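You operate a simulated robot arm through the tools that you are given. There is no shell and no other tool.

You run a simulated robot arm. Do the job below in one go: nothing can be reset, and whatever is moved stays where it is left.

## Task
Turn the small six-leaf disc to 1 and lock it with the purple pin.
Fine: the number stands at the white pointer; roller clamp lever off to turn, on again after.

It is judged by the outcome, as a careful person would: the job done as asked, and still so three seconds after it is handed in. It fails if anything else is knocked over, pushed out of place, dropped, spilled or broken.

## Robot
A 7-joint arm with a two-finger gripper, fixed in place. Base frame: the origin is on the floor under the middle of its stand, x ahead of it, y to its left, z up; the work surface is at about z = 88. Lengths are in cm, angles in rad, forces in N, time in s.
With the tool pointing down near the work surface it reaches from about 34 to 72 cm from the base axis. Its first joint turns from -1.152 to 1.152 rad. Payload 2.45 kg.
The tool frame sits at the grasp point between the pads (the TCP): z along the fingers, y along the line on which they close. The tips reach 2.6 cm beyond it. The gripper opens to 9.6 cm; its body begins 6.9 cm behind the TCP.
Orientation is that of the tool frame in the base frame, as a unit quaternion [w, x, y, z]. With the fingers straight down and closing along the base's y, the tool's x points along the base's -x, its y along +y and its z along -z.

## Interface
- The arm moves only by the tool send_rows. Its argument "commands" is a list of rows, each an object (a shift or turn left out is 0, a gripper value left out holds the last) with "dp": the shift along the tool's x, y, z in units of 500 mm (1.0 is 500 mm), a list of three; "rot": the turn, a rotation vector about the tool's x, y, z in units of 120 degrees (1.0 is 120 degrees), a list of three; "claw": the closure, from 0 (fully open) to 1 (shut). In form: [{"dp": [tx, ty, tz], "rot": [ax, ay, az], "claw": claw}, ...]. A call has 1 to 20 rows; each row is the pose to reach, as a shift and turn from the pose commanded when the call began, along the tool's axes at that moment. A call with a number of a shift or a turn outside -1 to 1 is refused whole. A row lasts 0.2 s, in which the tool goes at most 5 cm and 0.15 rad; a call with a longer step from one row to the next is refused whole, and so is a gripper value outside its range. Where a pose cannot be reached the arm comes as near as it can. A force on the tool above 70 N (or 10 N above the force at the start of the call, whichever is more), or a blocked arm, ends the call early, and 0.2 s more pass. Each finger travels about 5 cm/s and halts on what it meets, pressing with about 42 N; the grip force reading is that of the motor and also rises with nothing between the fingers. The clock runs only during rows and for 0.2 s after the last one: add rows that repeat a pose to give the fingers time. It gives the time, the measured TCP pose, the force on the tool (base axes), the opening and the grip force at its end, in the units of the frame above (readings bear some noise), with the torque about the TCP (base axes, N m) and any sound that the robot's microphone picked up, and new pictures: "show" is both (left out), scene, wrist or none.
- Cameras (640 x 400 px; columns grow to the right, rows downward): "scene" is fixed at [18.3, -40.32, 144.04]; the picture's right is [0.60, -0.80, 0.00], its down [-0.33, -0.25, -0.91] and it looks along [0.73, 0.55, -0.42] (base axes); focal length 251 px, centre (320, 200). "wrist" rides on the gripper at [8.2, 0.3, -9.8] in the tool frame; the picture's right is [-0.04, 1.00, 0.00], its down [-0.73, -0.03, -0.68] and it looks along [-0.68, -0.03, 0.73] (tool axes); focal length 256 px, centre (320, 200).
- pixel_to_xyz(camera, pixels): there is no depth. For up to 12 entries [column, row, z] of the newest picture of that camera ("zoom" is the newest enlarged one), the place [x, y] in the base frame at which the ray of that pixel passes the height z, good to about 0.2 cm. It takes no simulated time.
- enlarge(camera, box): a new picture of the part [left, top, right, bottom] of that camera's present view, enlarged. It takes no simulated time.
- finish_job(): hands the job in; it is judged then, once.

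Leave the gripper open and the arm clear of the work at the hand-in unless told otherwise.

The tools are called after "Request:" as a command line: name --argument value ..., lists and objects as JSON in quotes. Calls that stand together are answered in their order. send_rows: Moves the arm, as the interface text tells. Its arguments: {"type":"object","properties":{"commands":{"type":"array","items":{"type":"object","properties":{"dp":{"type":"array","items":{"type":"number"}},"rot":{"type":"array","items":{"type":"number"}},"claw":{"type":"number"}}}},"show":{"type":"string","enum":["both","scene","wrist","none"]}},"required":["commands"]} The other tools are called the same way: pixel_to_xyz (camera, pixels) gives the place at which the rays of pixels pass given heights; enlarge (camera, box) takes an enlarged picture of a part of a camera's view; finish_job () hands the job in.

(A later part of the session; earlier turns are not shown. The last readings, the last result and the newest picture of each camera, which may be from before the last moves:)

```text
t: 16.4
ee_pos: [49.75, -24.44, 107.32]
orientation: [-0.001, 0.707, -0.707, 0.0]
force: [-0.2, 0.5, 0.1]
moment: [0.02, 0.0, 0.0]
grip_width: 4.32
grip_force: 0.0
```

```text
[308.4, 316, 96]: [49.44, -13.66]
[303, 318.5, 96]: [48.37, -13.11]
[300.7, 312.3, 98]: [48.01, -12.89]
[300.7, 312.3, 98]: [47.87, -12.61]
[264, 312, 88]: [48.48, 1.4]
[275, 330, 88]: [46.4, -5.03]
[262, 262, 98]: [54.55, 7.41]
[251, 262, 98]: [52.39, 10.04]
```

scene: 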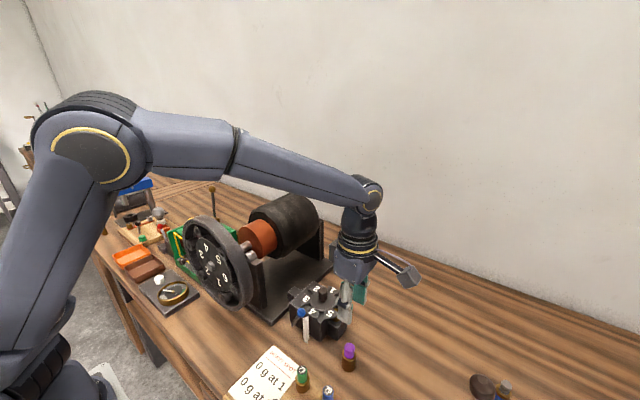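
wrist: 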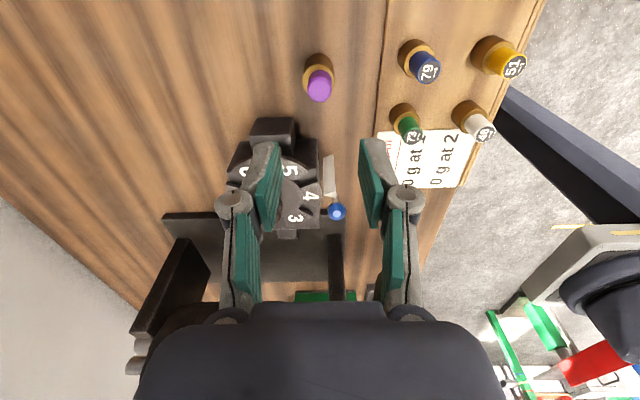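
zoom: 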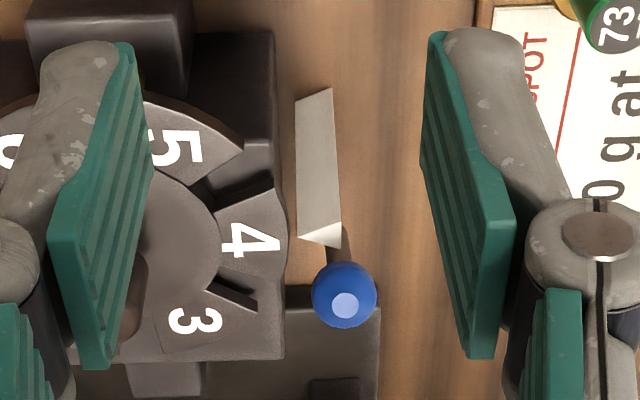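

Ball ≈(48.1,-12.9,98), pointer top ≈z 96 just below it, frame upright begins at y≈1.4. I'll pinch the ball along x with the gripper tilted 30° (body leaning to -y, away from the wheel), so the ball can pivot between the pads. First tilt and go to a stand-off along the approach line.

Request:
send_rows --commands '[{"dp": [-0.03, 0.0066, 0.0096], "rot": [0, -0.05, 0]}, {"dp": [-0.06, 0.0132, 0.0192], "rot": [0, -0.1, 0]}, {"dp": [-0.09, 0.0198, 0.0288], "rot": [0, -0.15, 0]}, {"dp": [-0.12, 0.0264, 0.0384], "rot": [0, -0.2, 0]}, {"dp": [-0.15, 0.033, 0.048], "rot": [0, -0.25, 0]}, {"dp": [-0.15, 0.033, 0.048], "rot": [0, -0.25, 0]}]' --show "both"

Request:
enlarge --camera "scene" --box '[270, 230, 370, 340]'

Request:
enlarge --camera "wrist" --box '[260, 90, 380, 210]'

```text
t: 17.8
ee_pos: [48.16, -16.93, 104.88]
orientation: [-0.183, 0.684, -0.682, -0.183]
force: [-0.2, -0.7, 0.0]
moment: [0.0, 0.0, 0.04]
grip_width: 4.31
grip_force: 0.0
```

scene: 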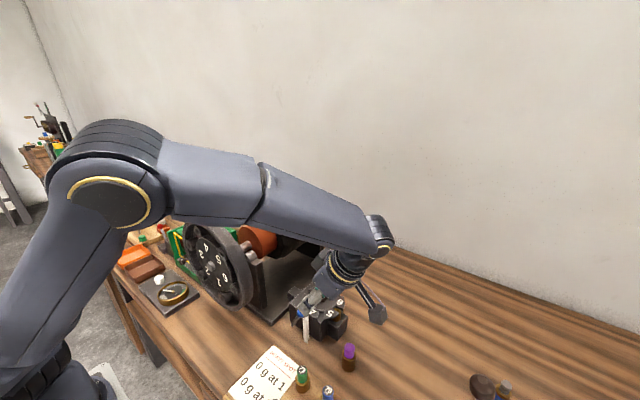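
wrist: 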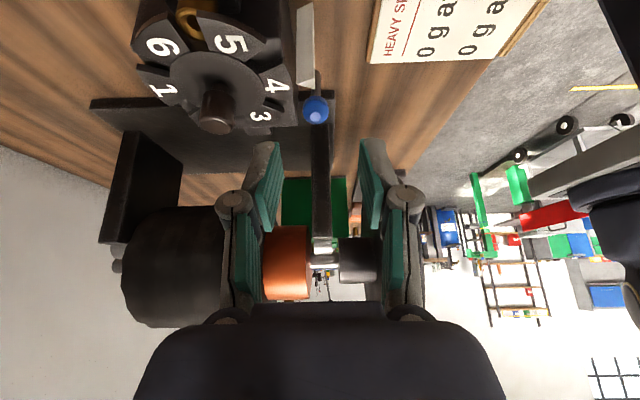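

```text
3.64 times, centred on (320, 285) of scene
```

zoom: 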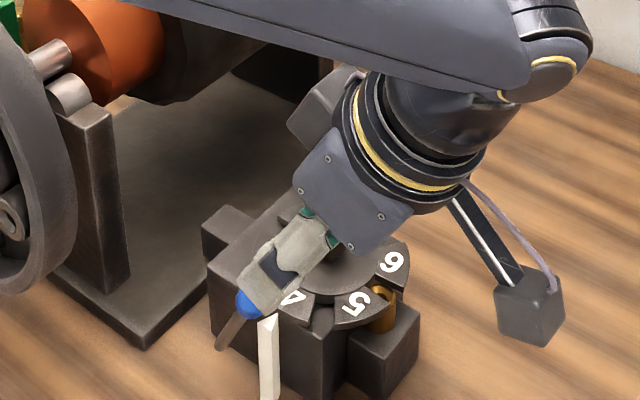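

```text
3.33 times, centred on (320, 150) of wrist
```

zoom: 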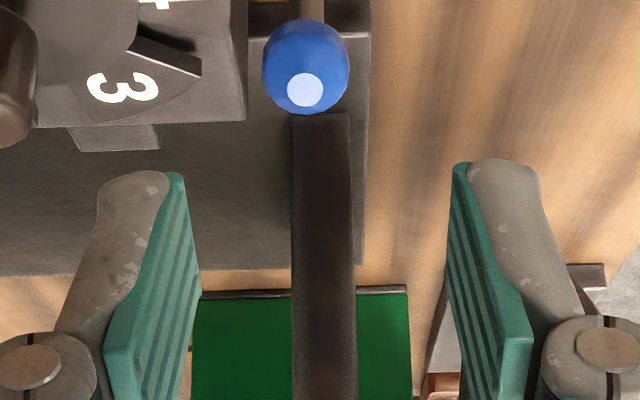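

The ball sits at wrist (316,110), slightly left of the finger centreline. I'll check its exact x.

Request:
pixel_to_xyz --camera "wrist" --pixels '[[315.6, 110.1, 98], [315.6, 110.1, 98], [315.6, 110.1, 97.6], [315.6, 110.1, 97.6], [315.6, 110.1, 98], [315.6, 110.1, 98]]'

Request:
pixel_to_xyz --camera "scene" --pixels '[[300.7, 312.5, 98], [300.7, 312.5, 97.6], [300.7, 312.5, 98], [300.7, 312.5, 97.6]]'

```text
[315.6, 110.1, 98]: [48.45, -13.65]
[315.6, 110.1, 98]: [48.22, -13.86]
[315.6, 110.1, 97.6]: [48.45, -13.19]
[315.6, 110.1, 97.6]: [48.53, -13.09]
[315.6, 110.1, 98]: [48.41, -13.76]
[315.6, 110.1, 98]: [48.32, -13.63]
```

```text
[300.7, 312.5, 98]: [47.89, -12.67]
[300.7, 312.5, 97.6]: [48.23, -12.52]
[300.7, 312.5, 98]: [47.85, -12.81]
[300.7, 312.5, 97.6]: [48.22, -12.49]
```

Consensus ball position is about (48.35,-12.7,97.5). I'll advance 6.5 cm along the tool axis so the pad tips straddle the ball, staying above the pointer and disc.

Request:
send_rows --commands '[{"dp": [0.0006, -0.0038, 0.04]}, {"dp": [0.0006, -0.0038, 0.08]}, {"dp": [0.0006, -0.0038, 0.11]}, {"dp": [0.0006, -0.0038, 0.13]}, {"dp": [0.0006, -0.0038, 0.13]}]' --show "both"

Request:
enlarge --camera "scene" --box '[270, 270, 350, 350]'

Request:
enlarge --camera "wrist" --box '[240, 90, 400, 230]'

```text
t: 19.0
ee_pos: [48.37, -13.8, 99.27]
orientation: [0.183, -0.683, 0.683, 0.183]
force: [0.2, 0.6, 0.2]
moment: [0.02, 0.0, 0.0]
grip_width: 4.33
grip_force: 0.1
```

scene: 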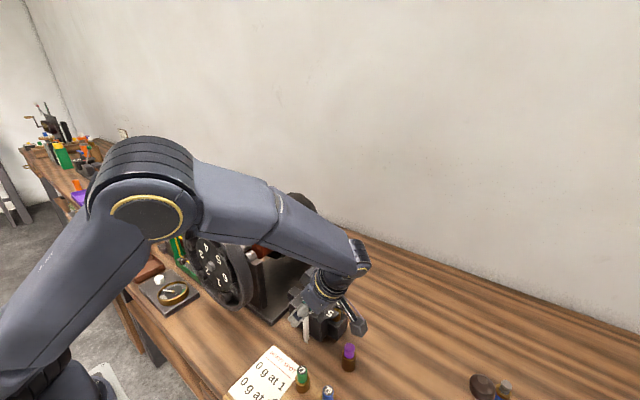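
wrist: 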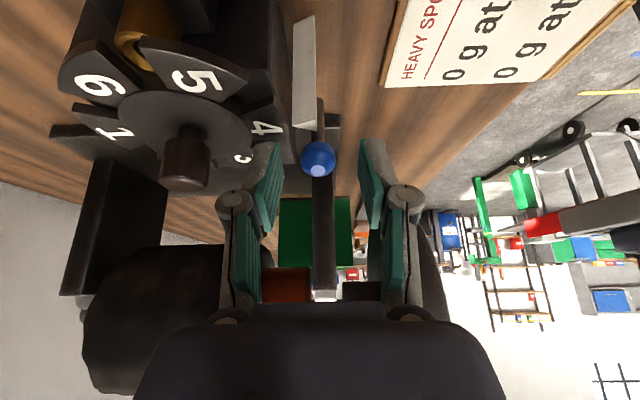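

```text
5.00 times, centred on (310, 310) of scene
```

zoom: 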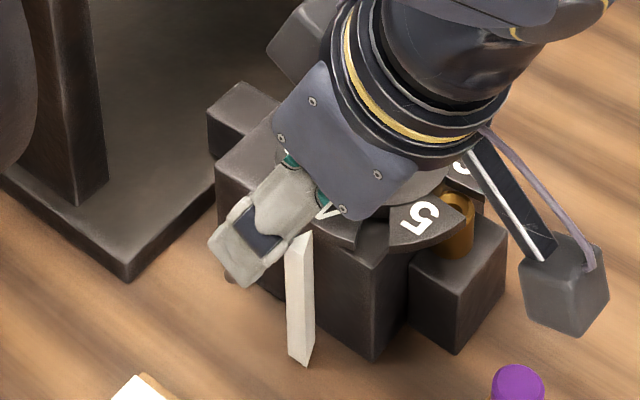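

```text
2.86 times, centred on (320, 160) of wrist
```

zoom: 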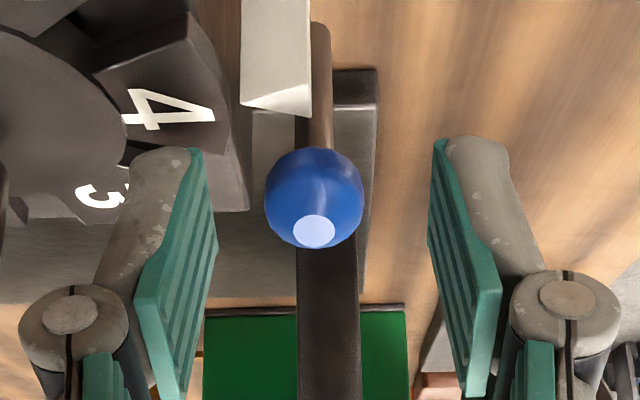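

Ball is nicely centred between the pads but near the tips. I'll go forward 0.4 cm more and close on it.

Request:
send_rows --commands '[{"dp": [0, -0.002, 0.004]}, {"dp": [0, -0.002, 0.008]}, {"dp": [0, -0.002, 0.008], "claw": 0.7}, {"dp": [0, -0.002, 0.008], "claw": 0.8}, {"dp": [0, -0.002, 0.008], "claw": 0.9}, {"dp": [0, -0.002, 0.008], "claw": 0.9}]' --show "both"

Request:
enlarge --camera "wrist" --box '[240, 90, 400, 230]'

```text
t: 20.4
ee_pos: [48.58, -13.66, 98.99]
orientation: [0.183, -0.683, 0.683, 0.183]
force: [6.6, 1.1, -3.1]
moment: [-0.05, -0.14, -0.08]
grip_width: 1.88
grip_force: 43.6
```

scene: 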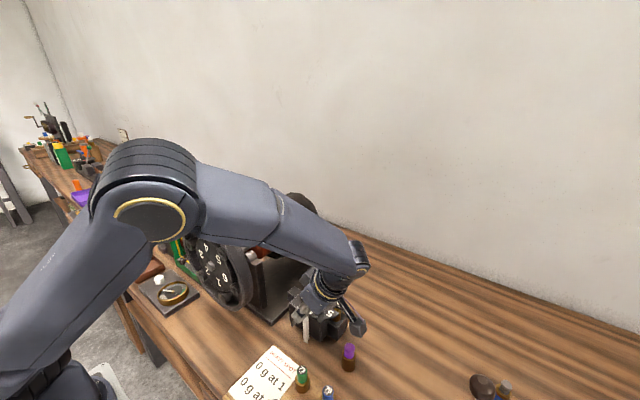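
wrist: 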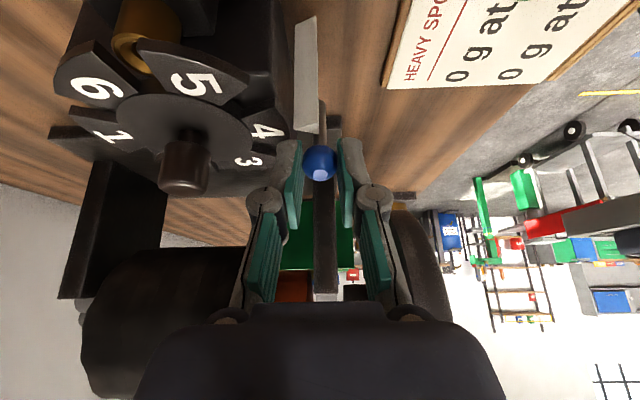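

```text
2.86 times, centred on (320, 160) of wrist
```

zoom: 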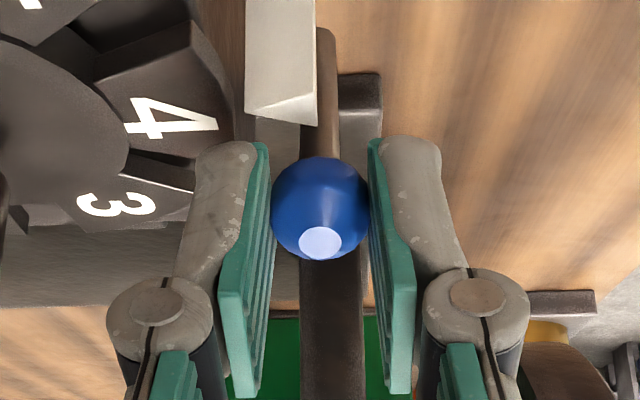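

Ball pinched (1.88 cm). Estimated pivot at (48.3,-9.6,91.1), radius 6.8 cm, lever now leaning 26° to -y. I'll swing it gently along the arc towards +y, first only ~11°, and read the force.

Request:
send_rows --commands '[{"dp": [-0.007, -0.003, 0.0008]}, {"dp": [-0.0151, -0.003, 0.0018]}, {"dp": [-0.0268, -0.003, 0.0044]}, {"dp": [-0.0268, -0.003, 0.0044]}]' --show "both"

Request:
enlarge --camera "wrist" --box '[240, 90, 400, 230]'

```text
t: 21.4
ee_pos: [48.6, -12.48, 99.43]
orientation: [-0.181, 0.684, -0.683, -0.183]
force: [-12.1, -15.6, -1.8]
moment: [-1.36, 0.27, 0.11]
grip_width: 1.88
grip_force: 43.8
```

scene: 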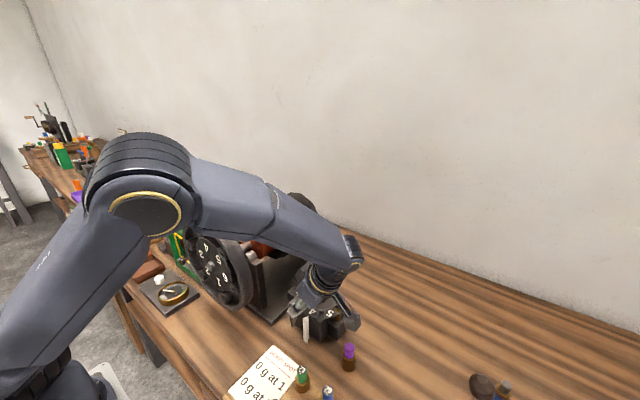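
wrist: 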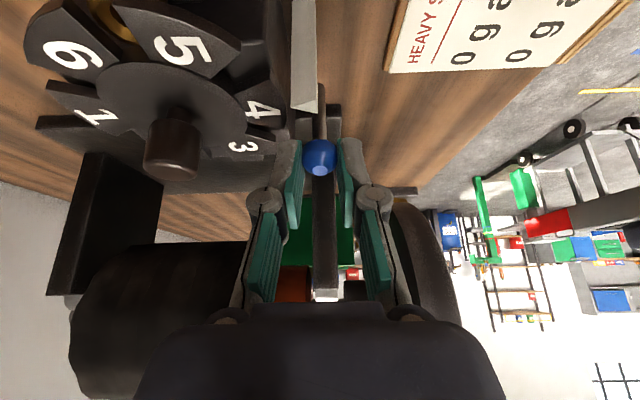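

```text
2.86 times, centred on (320, 160) of wrist
```

zoom: 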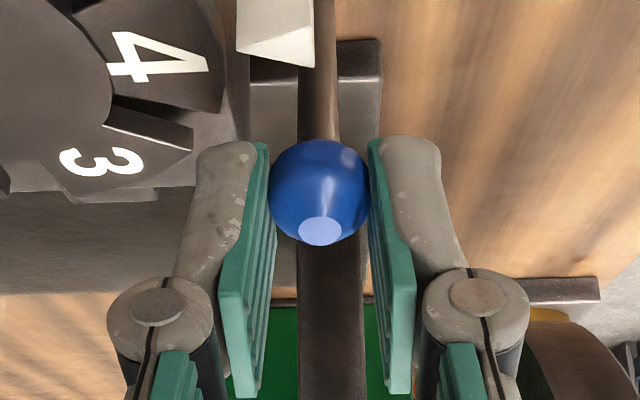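

The ball follows (TCP y -13.66 → -12.48) against about 15 N; x-force shows I'm ~0.1 cm too far in +x. I'll correct that and carry on along the arc to just past upright.

Request:
send_rows --commands '[{"dp": [-0.0113, 0.0015, 0.0035]}, {"dp": [-0.0223, 0.0015, 0.0082]}, {"dp": [-0.0328, 0.0015, 0.0136]}, {"dp": [-0.0328, 0.0015, 0.0136]}]' --show "both"

Request:
enlarge --camera "wrist" --box '[240, 90, 400, 230]'

Request:
enlarge --camera "scene" --box '[270, 270, 350, 350]'

```text
t: 22.4
ee_pos: [48.46, -10.6, 99.79]
orientation: [0.183, -0.683, 0.683, 0.182]
force: [-9.7, -14.5, 0.9]
moment: [-1.38, 0.18, 0.01]
grip_width: 1.86
grip_force: 44.0
```

scene: 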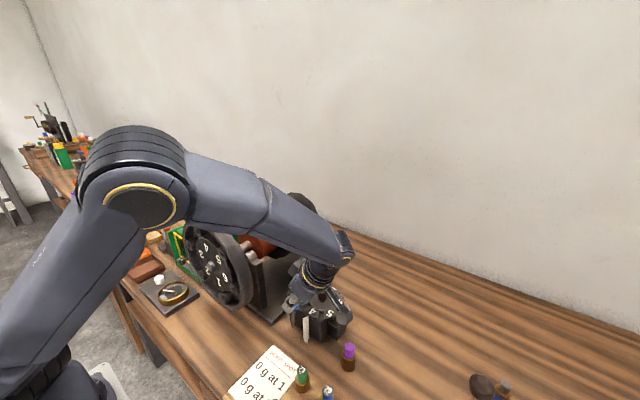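
wrist: 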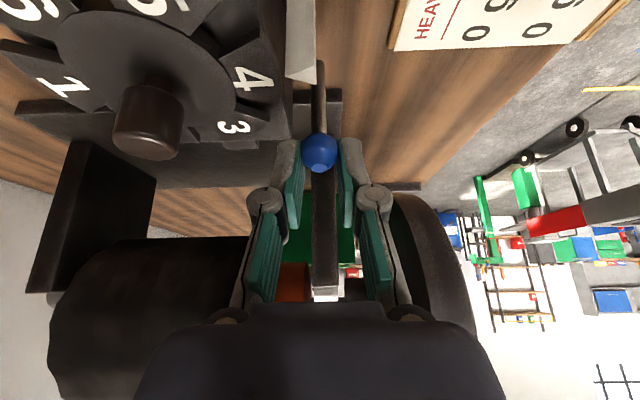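

```text
2.86 times, centred on (320, 160) of wrist
```

zoom: 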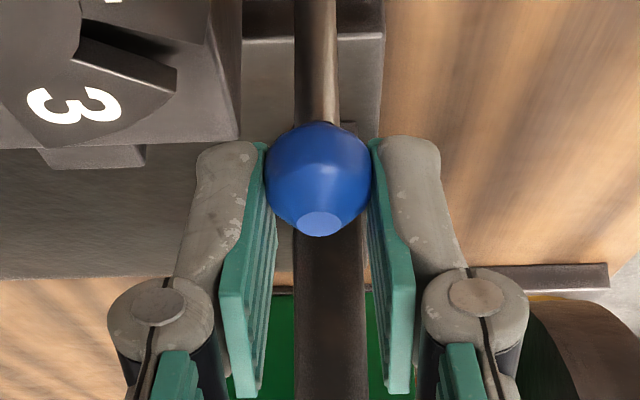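

```text
5.00 times, centred on (310, 310) of scene
```

zoom: 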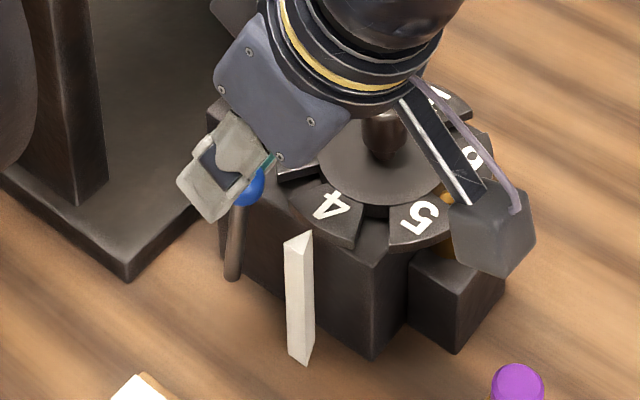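

The lever is now nearly upright but the ball is slipping out of the -y side of the pads. I'll open, and see whether the lever stays put.

Request:
send_rows --commands '[{"claw": 0.7}, {"claw": 0.6}, {"claw": 0.6}, {"claw": 0.6}]' --show "both"

Request:
enlarge --camera "wrist" --box '[240, 60, 400, 230]'

Request:
enlarge --camera "scene" --box '[270, 270, 350, 350]'

```text
t: 23.4
ee_pos: [48.42, -10.56, 99.78]
orientation: [-0.183, 0.683, -0.683, -0.183]
force: [0.3, 0.0, -0.5]
moment: [0.01, 0.0, 0.01]
grip_width: 3.85
grip_force: 0.1
```

scene: 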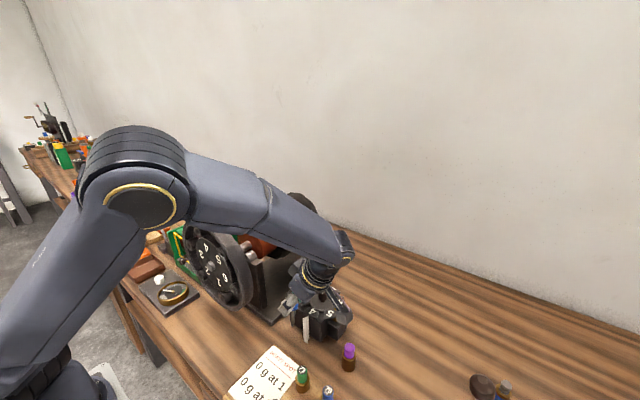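
wrist: 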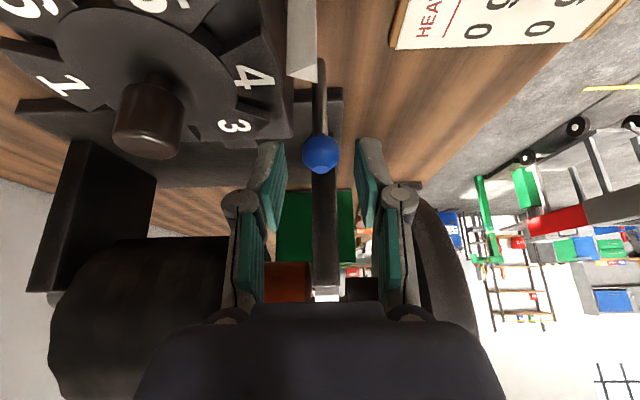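

```text
2.35 times, centred on (320, 145) of wrist
```

zoom: 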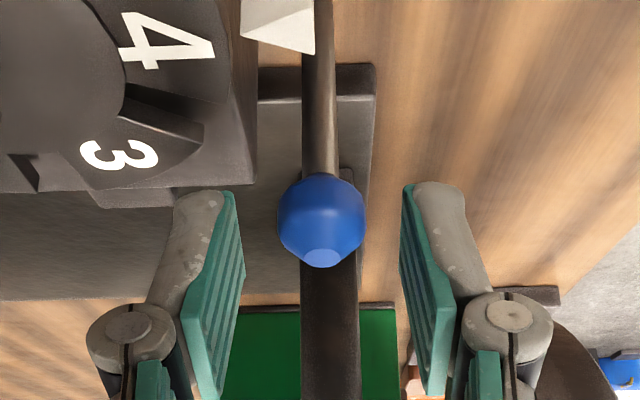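

```text
5.00 times, centred on (310, 310) of scene
```

zoom: 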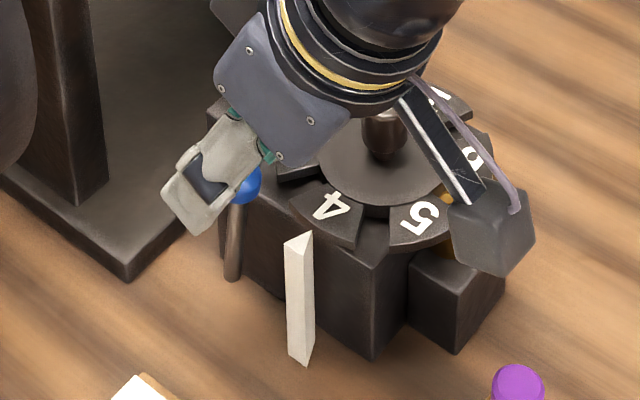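

The lever stays where I leave it (friction), now about 6° short of upright. Pushing from behind is surer than pinching: I'll back out along the tool axis, close the fingers, reduce the tilt to 15°, and get behind the ball on its -y side.

Request:
send_rows --commands '[{"dp": [0, 0, -0.05]}, {"dp": [0, 0, -0.1]}, {"dp": [0.008, -0.008, -0.0974], "rot": [0, 0.0625, 0], "claw": 0.8}, {"dp": [0.0155, -0.0156, -0.0948], "rot": [0, 0.125, 0], "claw": 1}, {"dp": [0.0155, -0.0156, -0.0948], "rot": [0, 0.125, 0], "claw": 1}, {"dp": [0.0155, -0.0156, -0.0948], "rot": [0, 0.125, 0], "claw": 1}]' --show "both"

Request:
enlarge --camera "scene" --box '[270, 260, 350, 350]'

Request:
enlarge --camera "wrist" --box '[240, 60, 400, 230]'

```text
t: 24.8
ee_pos: [49.28, -13.54, 103.46]
orientation: [-0.093, 0.702, -0.7, -0.092]
force: [0.0, 0.4, -0.2]
moment: [0.0, 0.0, 0.03]
grip_width: 0.02
grip_force: 28.4
```

scene: 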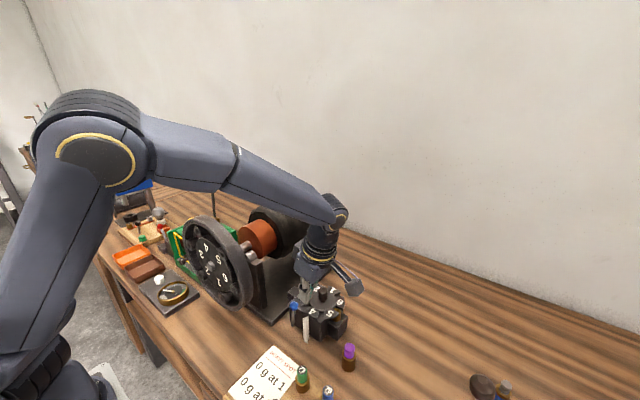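
wrist: 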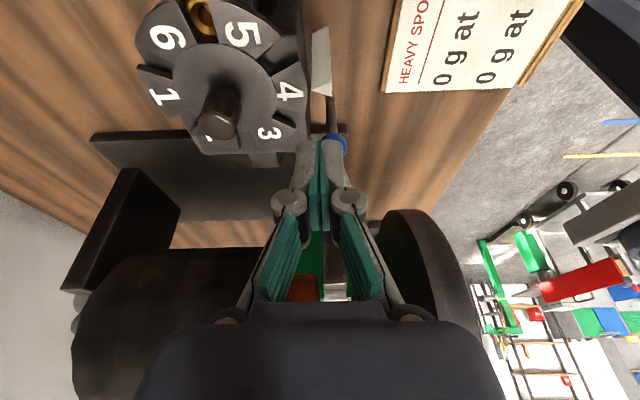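

```text
4.44 times, centred on (310, 305) of scene
```

zoom: 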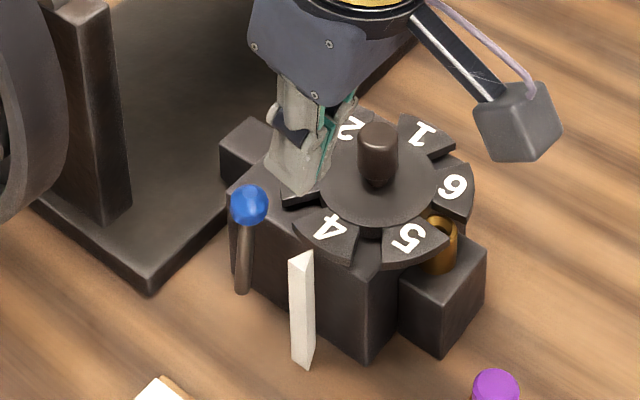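

```text
2.35 times, centred on (320, 145) of wrist
```

zoom: 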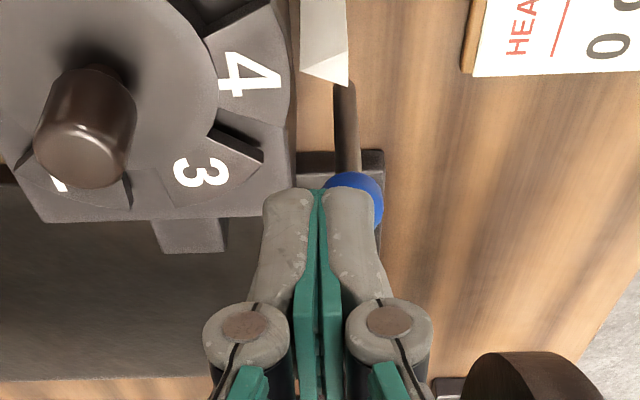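

Scene shows the ball free at about (48.5,-10.2,98). The closed fingers are above and behind. I'll lower them to the ball's height just behind it (TCP ≈(48.9,-13.7,99.4)).

Request:
send_rows --commands '[{"dp": [0.0241, 0.0076, 0.02]}, {"dp": [0.0241, 0.0076, 0.05]}, {"dp": [0.0241, 0.0076, 0.0776]}, {"dp": [0.0241, 0.0076, 0.0776]}]' --show "both"

Request:
enlarge --camera "scene" --box '[270, 260, 350, 350]'

Request:
enlarge --camera "wrist" --box '[240, 60, 400, 230]'

```text
t: 25.8
ee_pos: [48.98, -13.84, 99.41]
orientation: [-0.093, 0.701, -0.701, -0.093]
force: [-0.1, -0.3, -0.6]
moment: [0.0, 0.02, 0.0]
grip_width: 0.02
grip_force: 28.5
```

scene: 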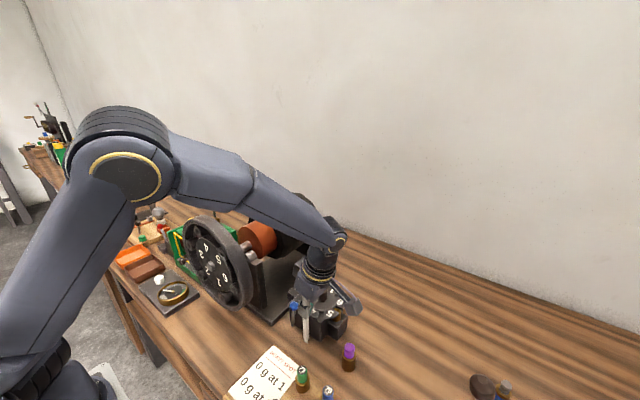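
wrist: 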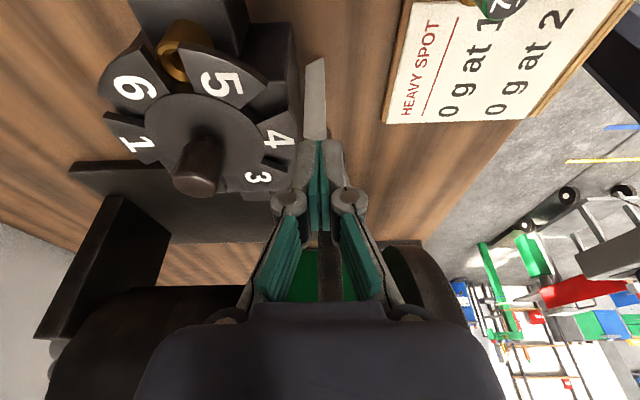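

```text
4.44 times, centred on (310, 305) of scene
```

zoom: 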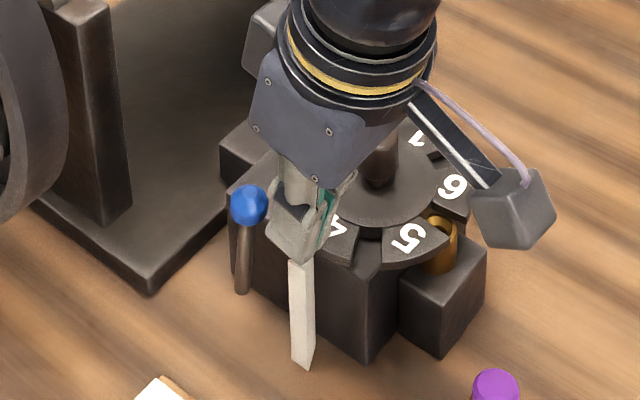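

```text
2.35 times, centred on (320, 145) of wrist
```

zoom: 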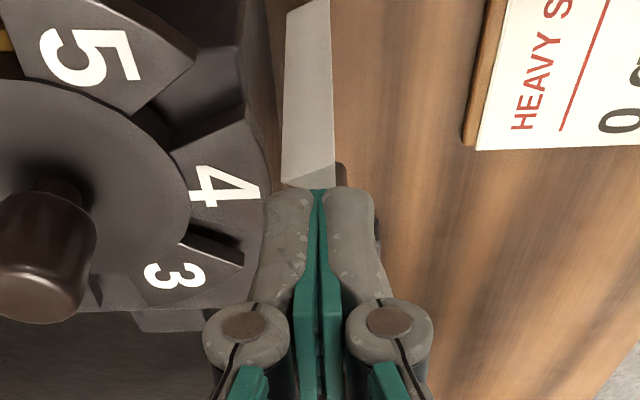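

No contact, fingers just behind the ball. Now pushing the ball towards +y, 2.8 cm to start with.

Request:
send_rows --commands '[{"dp": [-0.0135, 0, 0.0046]}, {"dp": [-0.027, 0, 0.0093]}, {"dp": [-0.0405, 0, 0.014]}, {"dp": [-0.0538, 0, 0.0186]}, {"dp": [-0.0538, 0, 0.0186]}]' --show "both"

Request:
enlarge --camera "scene" --box '[270, 260, 350, 350]'

```text
t: 27.0
ee_pos: [48.95, -10.97, 99.16]
orientation: [-0.093, 0.701, -0.701, -0.092]
force: [-0.4, -0.8, 0.9]
moment: [-0.03, 0.02, -0.01]
grip_width: 0.0
grip_force: 29.0
```

scene: 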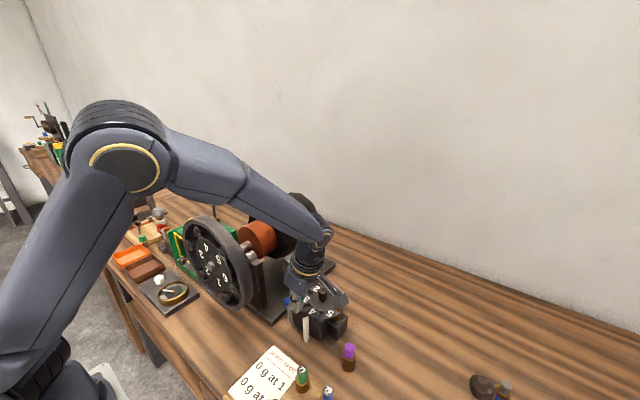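
wrist: 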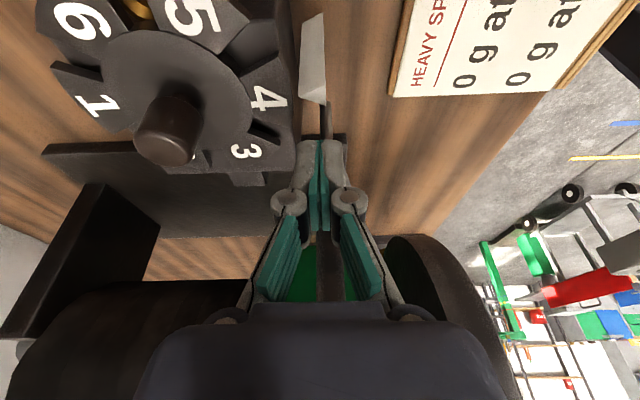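

```text
4.44 times, centred on (310, 305) of scene
```

zoom: 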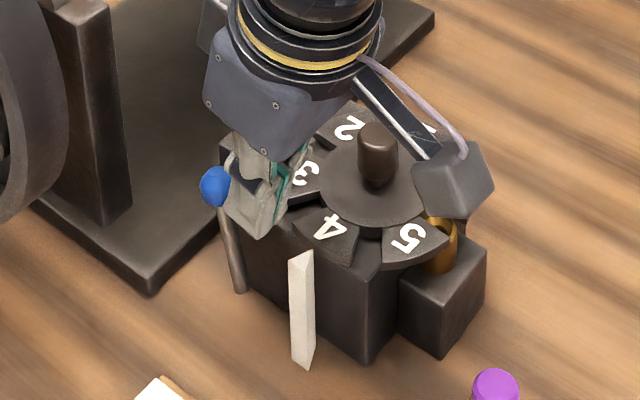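

The lever has gone past upright with little force left. Continuing along the arc another ~1.9 cm.

Request:
send_rows --commands '[{"dp": [-0.0083, 0, 0.0045]}, {"dp": [-0.0166, 0, 0.0095]}, {"dp": [-0.025, 0, 0.015]}, {"dp": [-0.0332, 0, 0.0205]}, {"dp": [-0.0332, 0, 0.0205]}]' --show "both"

Request:
enlarge --camera "scene" --box '[270, 260, 350, 350]'

```text
t: 28.2
ee_pos: [48.83, -9.12, 98.41]
orientation: [-0.092, 0.702, -0.701, -0.093]
force: [-0.4, -2.9, 0.6]
moment: [-0.03, 0.01, 0.01]
grip_width: 0.01
grip_force: 28.4
```

scene: 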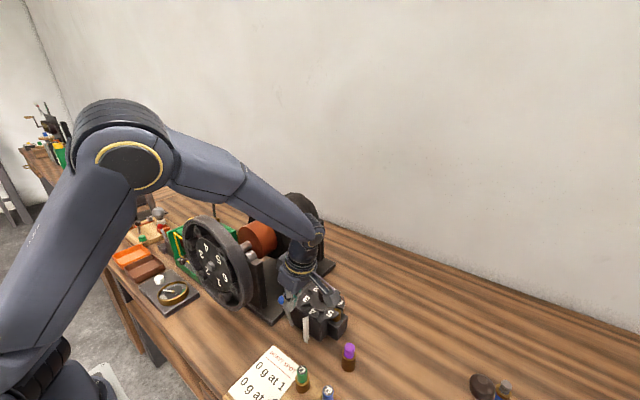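
wrist: 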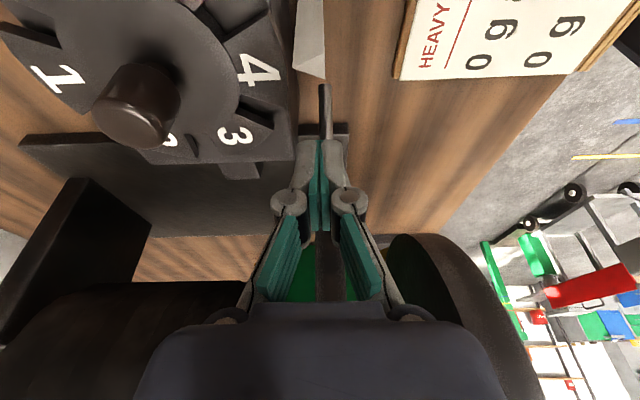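

```text
4.44 times, centred on (310, 305) of scene
```

zoom: 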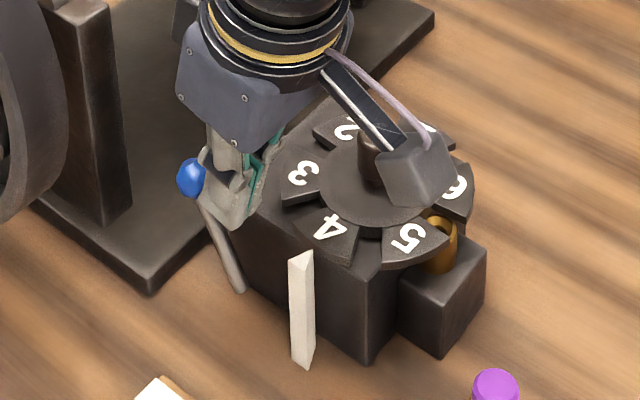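

Lever now leans the other way by roughly 25°, force still small (3 N). I'll nudge a bit more to feel for the end stop.

Request:
send_rows --commands '[{"dp": [-0.005, 0, 0.0045]}, {"dp": [-0.01, 0, 0.0089]}, {"dp": [-0.01, 0, 0.0089]}]' --show "scene"

Request:
enlarge --camera "scene" --box '[270, 260, 350, 350]'

```text
t: 29.0
ee_pos: [48.99, -8.88, 98.34]
orientation: [0.092, -0.701, 0.702, 0.088]
force: [-8.4, -37.6, 30.2]
moment: [-0.24, 0.32, 0.32]
grip_width: 0.01
grip_force: 28.3
```

scene: 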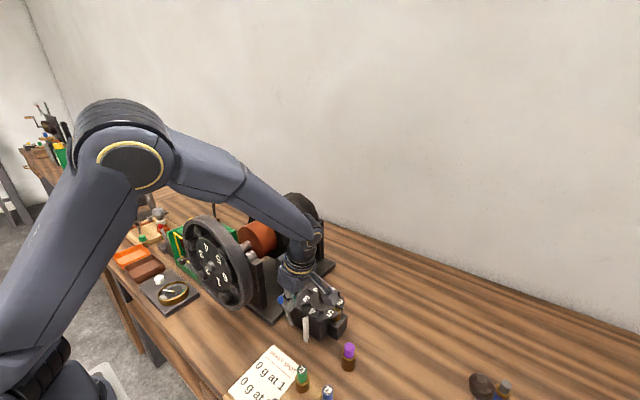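

```text
4.44 times, centred on (310, 305) of scene
```

zoom: 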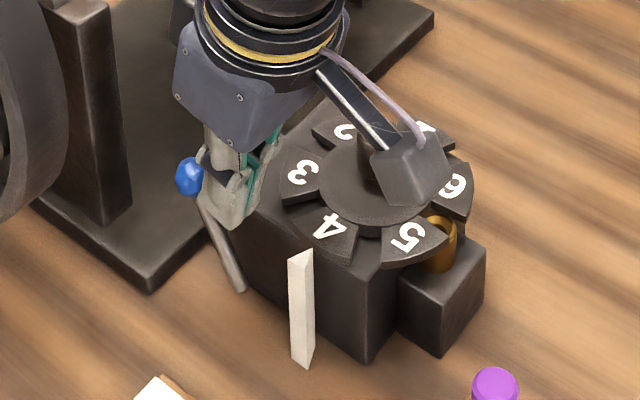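

Force jumped to ~38 N: the lever is at its far end stop. Backing off from the ball, lifting 8 cm and bringing the tool upright.

Request:
send_rows --commands '[{"dp": [0.012, 0, -0.0032]}, {"dp": [0.029, 0, -0.0078]}, {"dp": [0.0083, 0, -0.0851]}, {"dp": [-0.0124, 0, -0.1624]}, {"dp": [-0.0124, 0, -0.1624], "rot": [0, 0.0625, 0]}, {"dp": [-0.0124, 0, -0.1624], "rot": [0, 0.125, 0]}, {"dp": [-0.0124, 0, -0.1624], "rot": [0, 0.125, 0]}]' --show "both"

Request:
enlarge --camera "scene" --box '[270, 260, 350, 350]'

```text
t: 30.6
ee_pos: [49.07, -9.92, 106.21]
orientation: [0.001, 0.707, -0.707, 0.0]
force: [0.2, 0.7, 0.2]
moment: [-0.01, 0.01, 0.0]
grip_width: 0.03
grip_force: 28.5
```

scene: 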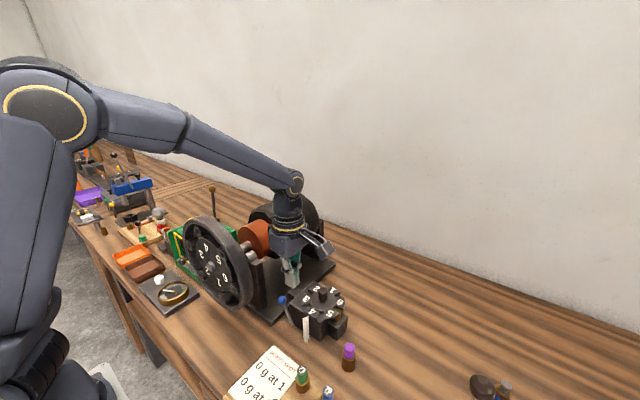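
wrist: 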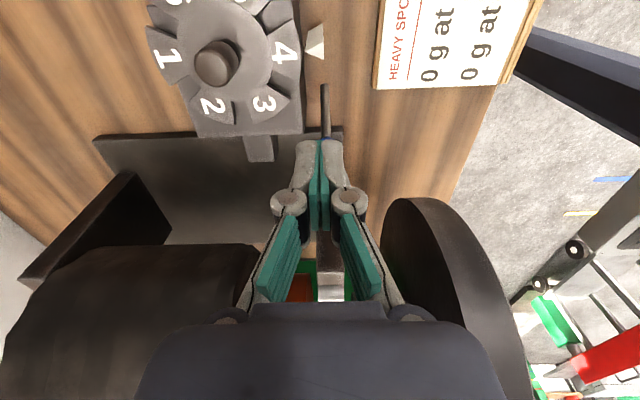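

```text
4.44 times, centred on (310, 305) of scene
```

zoom: 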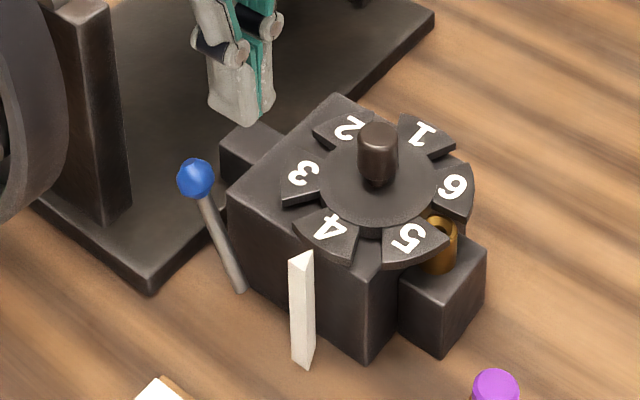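

The lever now leans fully the other way (ball at zoom (196,178)). I'll move above the knob at (55.1,-13.5) and open the fingers to about 4.8 cm.

Request:
send_rows --commands '[{"dp": [0.02, -0.03, -0.016]}, {"dp": [0.04, -0.07, -0.016], "claw": 0.5}, {"dp": [0.0716, -0.1206, -0.016], "claw": 0.5}, {"dp": [0.0716, -0.1206, -0.016], "claw": 0.5}, {"dp": [0.0716, -0.1206, -0.016], "claw": 0.5}]' --show "both"

Request:
enlarge --camera "wrist" --box '[240, 50, 400, 200]'

```text
t: 31.8
ee_pos: [54.92, -13.41, 106.95]
orientation: [0.0, 0.708, -0.706, 0.0]
force: [0.5, 0.0, -1.2]
moment: [0.01, 0.03, 0.0]
grip_width: 4.82
grip_force: 0.1
```

scene: 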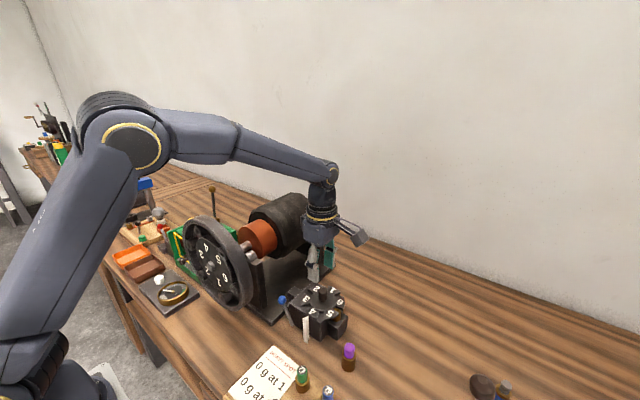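
wrist: 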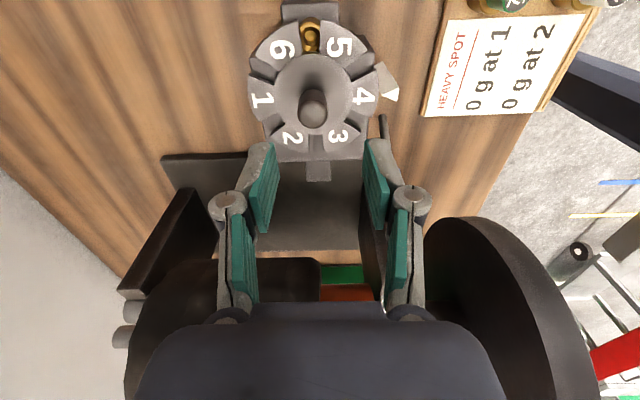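

```text
2.67 times, centred on (320, 125) of wrist
```

zoom: 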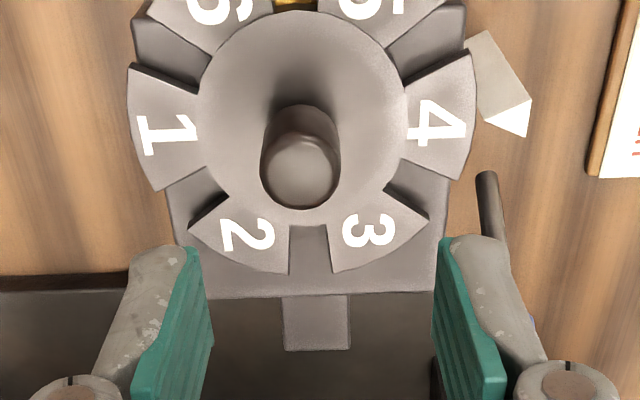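

Computing the knob's axis from this view: knob top at (312.5,115.6), disc centre at about (313.5,94.3).

Request:
pixel_to_xyz --camera "wrist" --pixels '[[312.5, 115.6, 99], [312.5, 115.6, 99], [312.5, 115.6, 99.3], [313.5, 94.3, 96], [313.5, 94.3, 96], [313.5, 94.3, 95.8]]'

```text
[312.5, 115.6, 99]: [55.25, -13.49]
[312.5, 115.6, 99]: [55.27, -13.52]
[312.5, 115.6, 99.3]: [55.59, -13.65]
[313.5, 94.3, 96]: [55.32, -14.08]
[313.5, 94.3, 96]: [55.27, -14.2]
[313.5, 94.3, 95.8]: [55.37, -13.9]
```

Knob axis is about (55.3,-13.5). Descending to TCP z≈99.3 around the knob and then closing on it.

Request:
send_rows --commands '[{"dp": [0.0018, -0.0076, 0.05]}, {"dp": [0.0018, -0.0076, 0.1]}, {"dp": [0.0018, -0.0076, 0.135]}, {"dp": [0.0018, -0.0076, 0.153]}, {"dp": [0.0018, -0.0076, 0.153]}]' --show "both"

Request:
enlarge --camera "wrist" --box '[240, 70, 400, 220]'

```text
t: 33.0
ee_pos: [55.4, -13.62, 99.29]
orientation: [0.001, 0.707, -0.707, 0.0]
force: [0.2, -0.5, 0.0]
moment: [-0.03, -0.01, 0.01]
grip_width: 4.8
grip_force: 0.1
```

scene: 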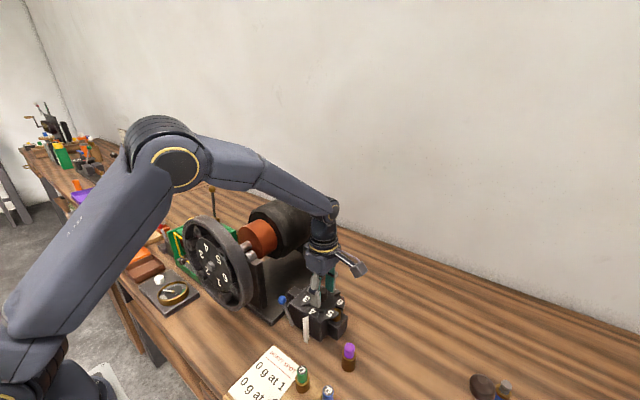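
wrist: 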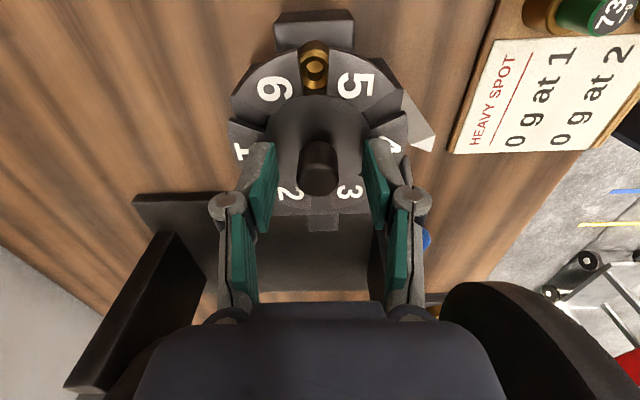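

```text
2.67 times, centred on (320, 145) of wrist
```

zoom: 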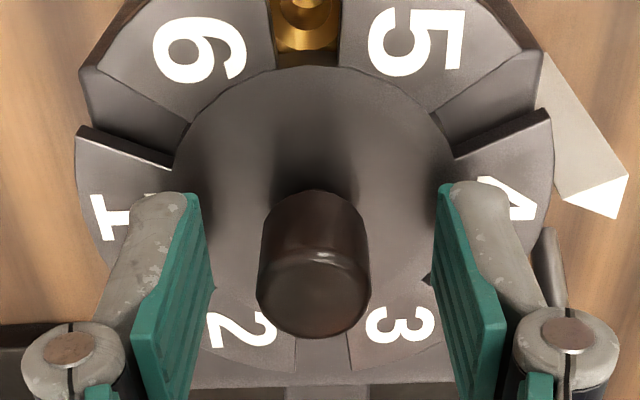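

Knob is between the pads. Closing on it.

Request:
send_rows --commands '[{"dp": [0, -0.002, 0], "claw": 0.7}, {"dp": [0, -0.002, 0], "claw": 0.85}, {"dp": [0, -0.002, 0], "claw": 0.9}, {"dp": [0, -0.002, 0], "claw": 0.9}]' --show "wrist"

```text
t: 34.0
ee_pos: [55.63, -13.61, 99.33]
orientation: [0.0, 0.709, -0.706, 0.0]
force: [2.9, 0.3, -1.1]
moment: [-0.12, -0.09, -0.01]
grip_width: 2.24
grip_force: 45.0
```

wrist: 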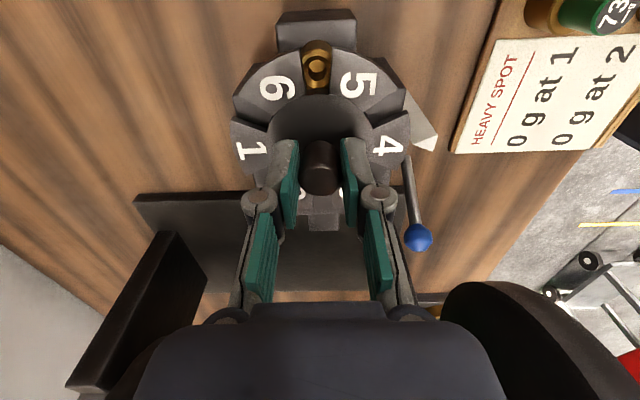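

Knob gripped (2.24 cm). Test turn of about 6° clockwise from above, checking torque.

Request:
send_rows --commands '[{"rot": [0, 0, 0.025]}, {"rot": [0, 0, 0.05]}, {"rot": [0, 0, 0.05]}]' --show "wrist"

Request:
enlarge --camera "wrist" --box '[220, 0, 460, 250]'

```text
t: 34.8
ee_pos: [55.52, -13.59, 99.43]
orientation: [0.0, -0.669, 0.743, 0.0]
force: [3.7, -0.2, -1.9]
moment: [-0.18, -0.09, 0.01]
grip_width: 2.25
grip_force: 45.3
```

wrist: 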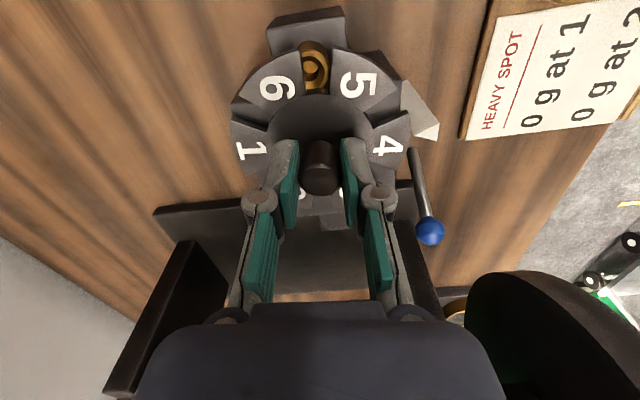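

```text
1.60 times, centred on (340, 125) of wrist
```

zoom: 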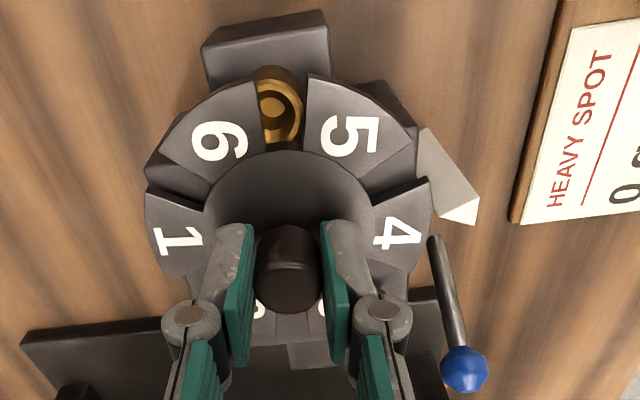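

The disc turns freely with the knob and torque is about zero, so this lever position is "off". I'll continue turning clockwise to a total of 90°.

Request:
send_rows --commands '[{"rot": [0, 0, 0.065]}, {"rot": [0, 0, 0.13]}, {"rot": [0, 0, 0.195]}, {"rot": [0, 0, 0.26]}, {"rot": [0, 0, 0.325]}, {"rot": [0, 0, 0.39]}, {"rot": [0, 0, 0.455]}, {"rot": [0, 0, 0.52]}, {"rot": [0, 0, 0.585]}, {"rot": [0, 0, 0.65]}, {"rot": [0, 0, 0.7]}, {"rot": [0, 0, 0.7]}]' --show "both"

Request:
enlarge --camera "wrist" --box '[220, 0, 460, 250]'

```text
t: 37.4
ee_pos: [55.41, -13.38, 99.51]
orientation: [-0.001, 0.0, 1.0, 0.001]
force: [-13.8, 16.7, 9.0]
moment: [0.45, -0.1, -0.01]
grip_width: 2.26
grip_force: 45.7
```

scene: 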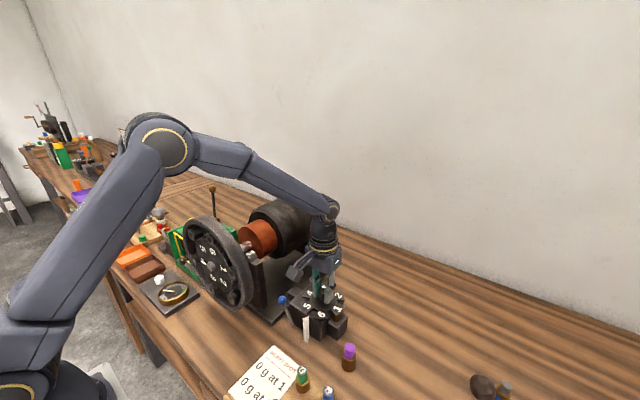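
wrist: 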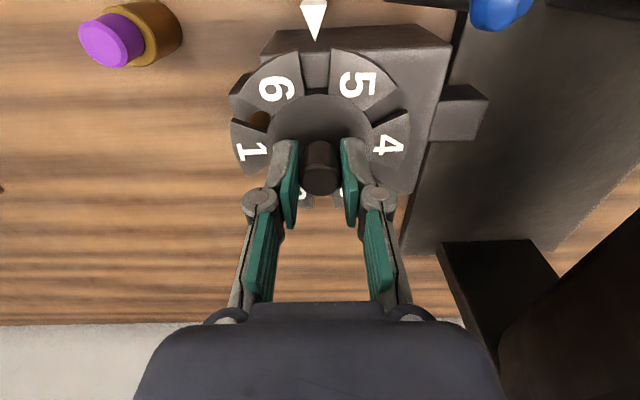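

```text
1.60 times, centred on (340, 125) of wrist
```

zoom: 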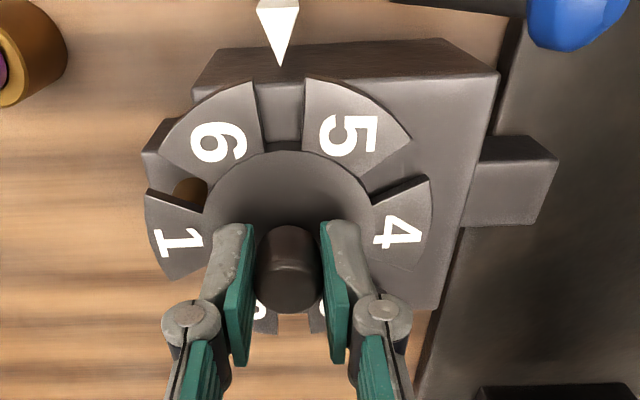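

The disc is turned 90° (5/6 gap at the pointer). The big wheel looks different in the scene picture, so I'll check it before going on.

Request:
enlarge --camera "scene" --box '[170, 190, 340, 340]'

Request:
enlarge --camera "scene" --box '[175, 205, 265, 320]'

```text
2.67 times, centred on (255, 265) of scene
```

zoom: 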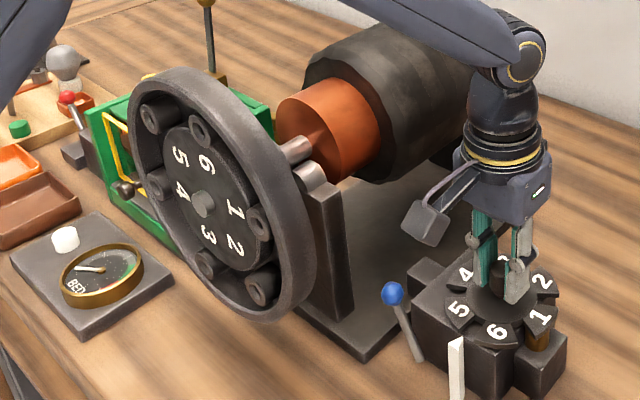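

```text
3.48 times, centred on (220, 262) of scene
```

zoom: 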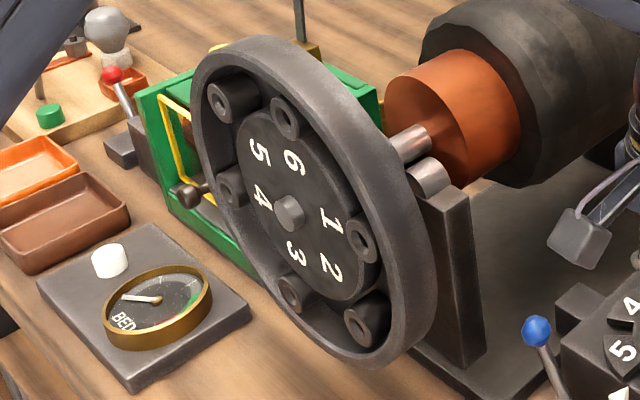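

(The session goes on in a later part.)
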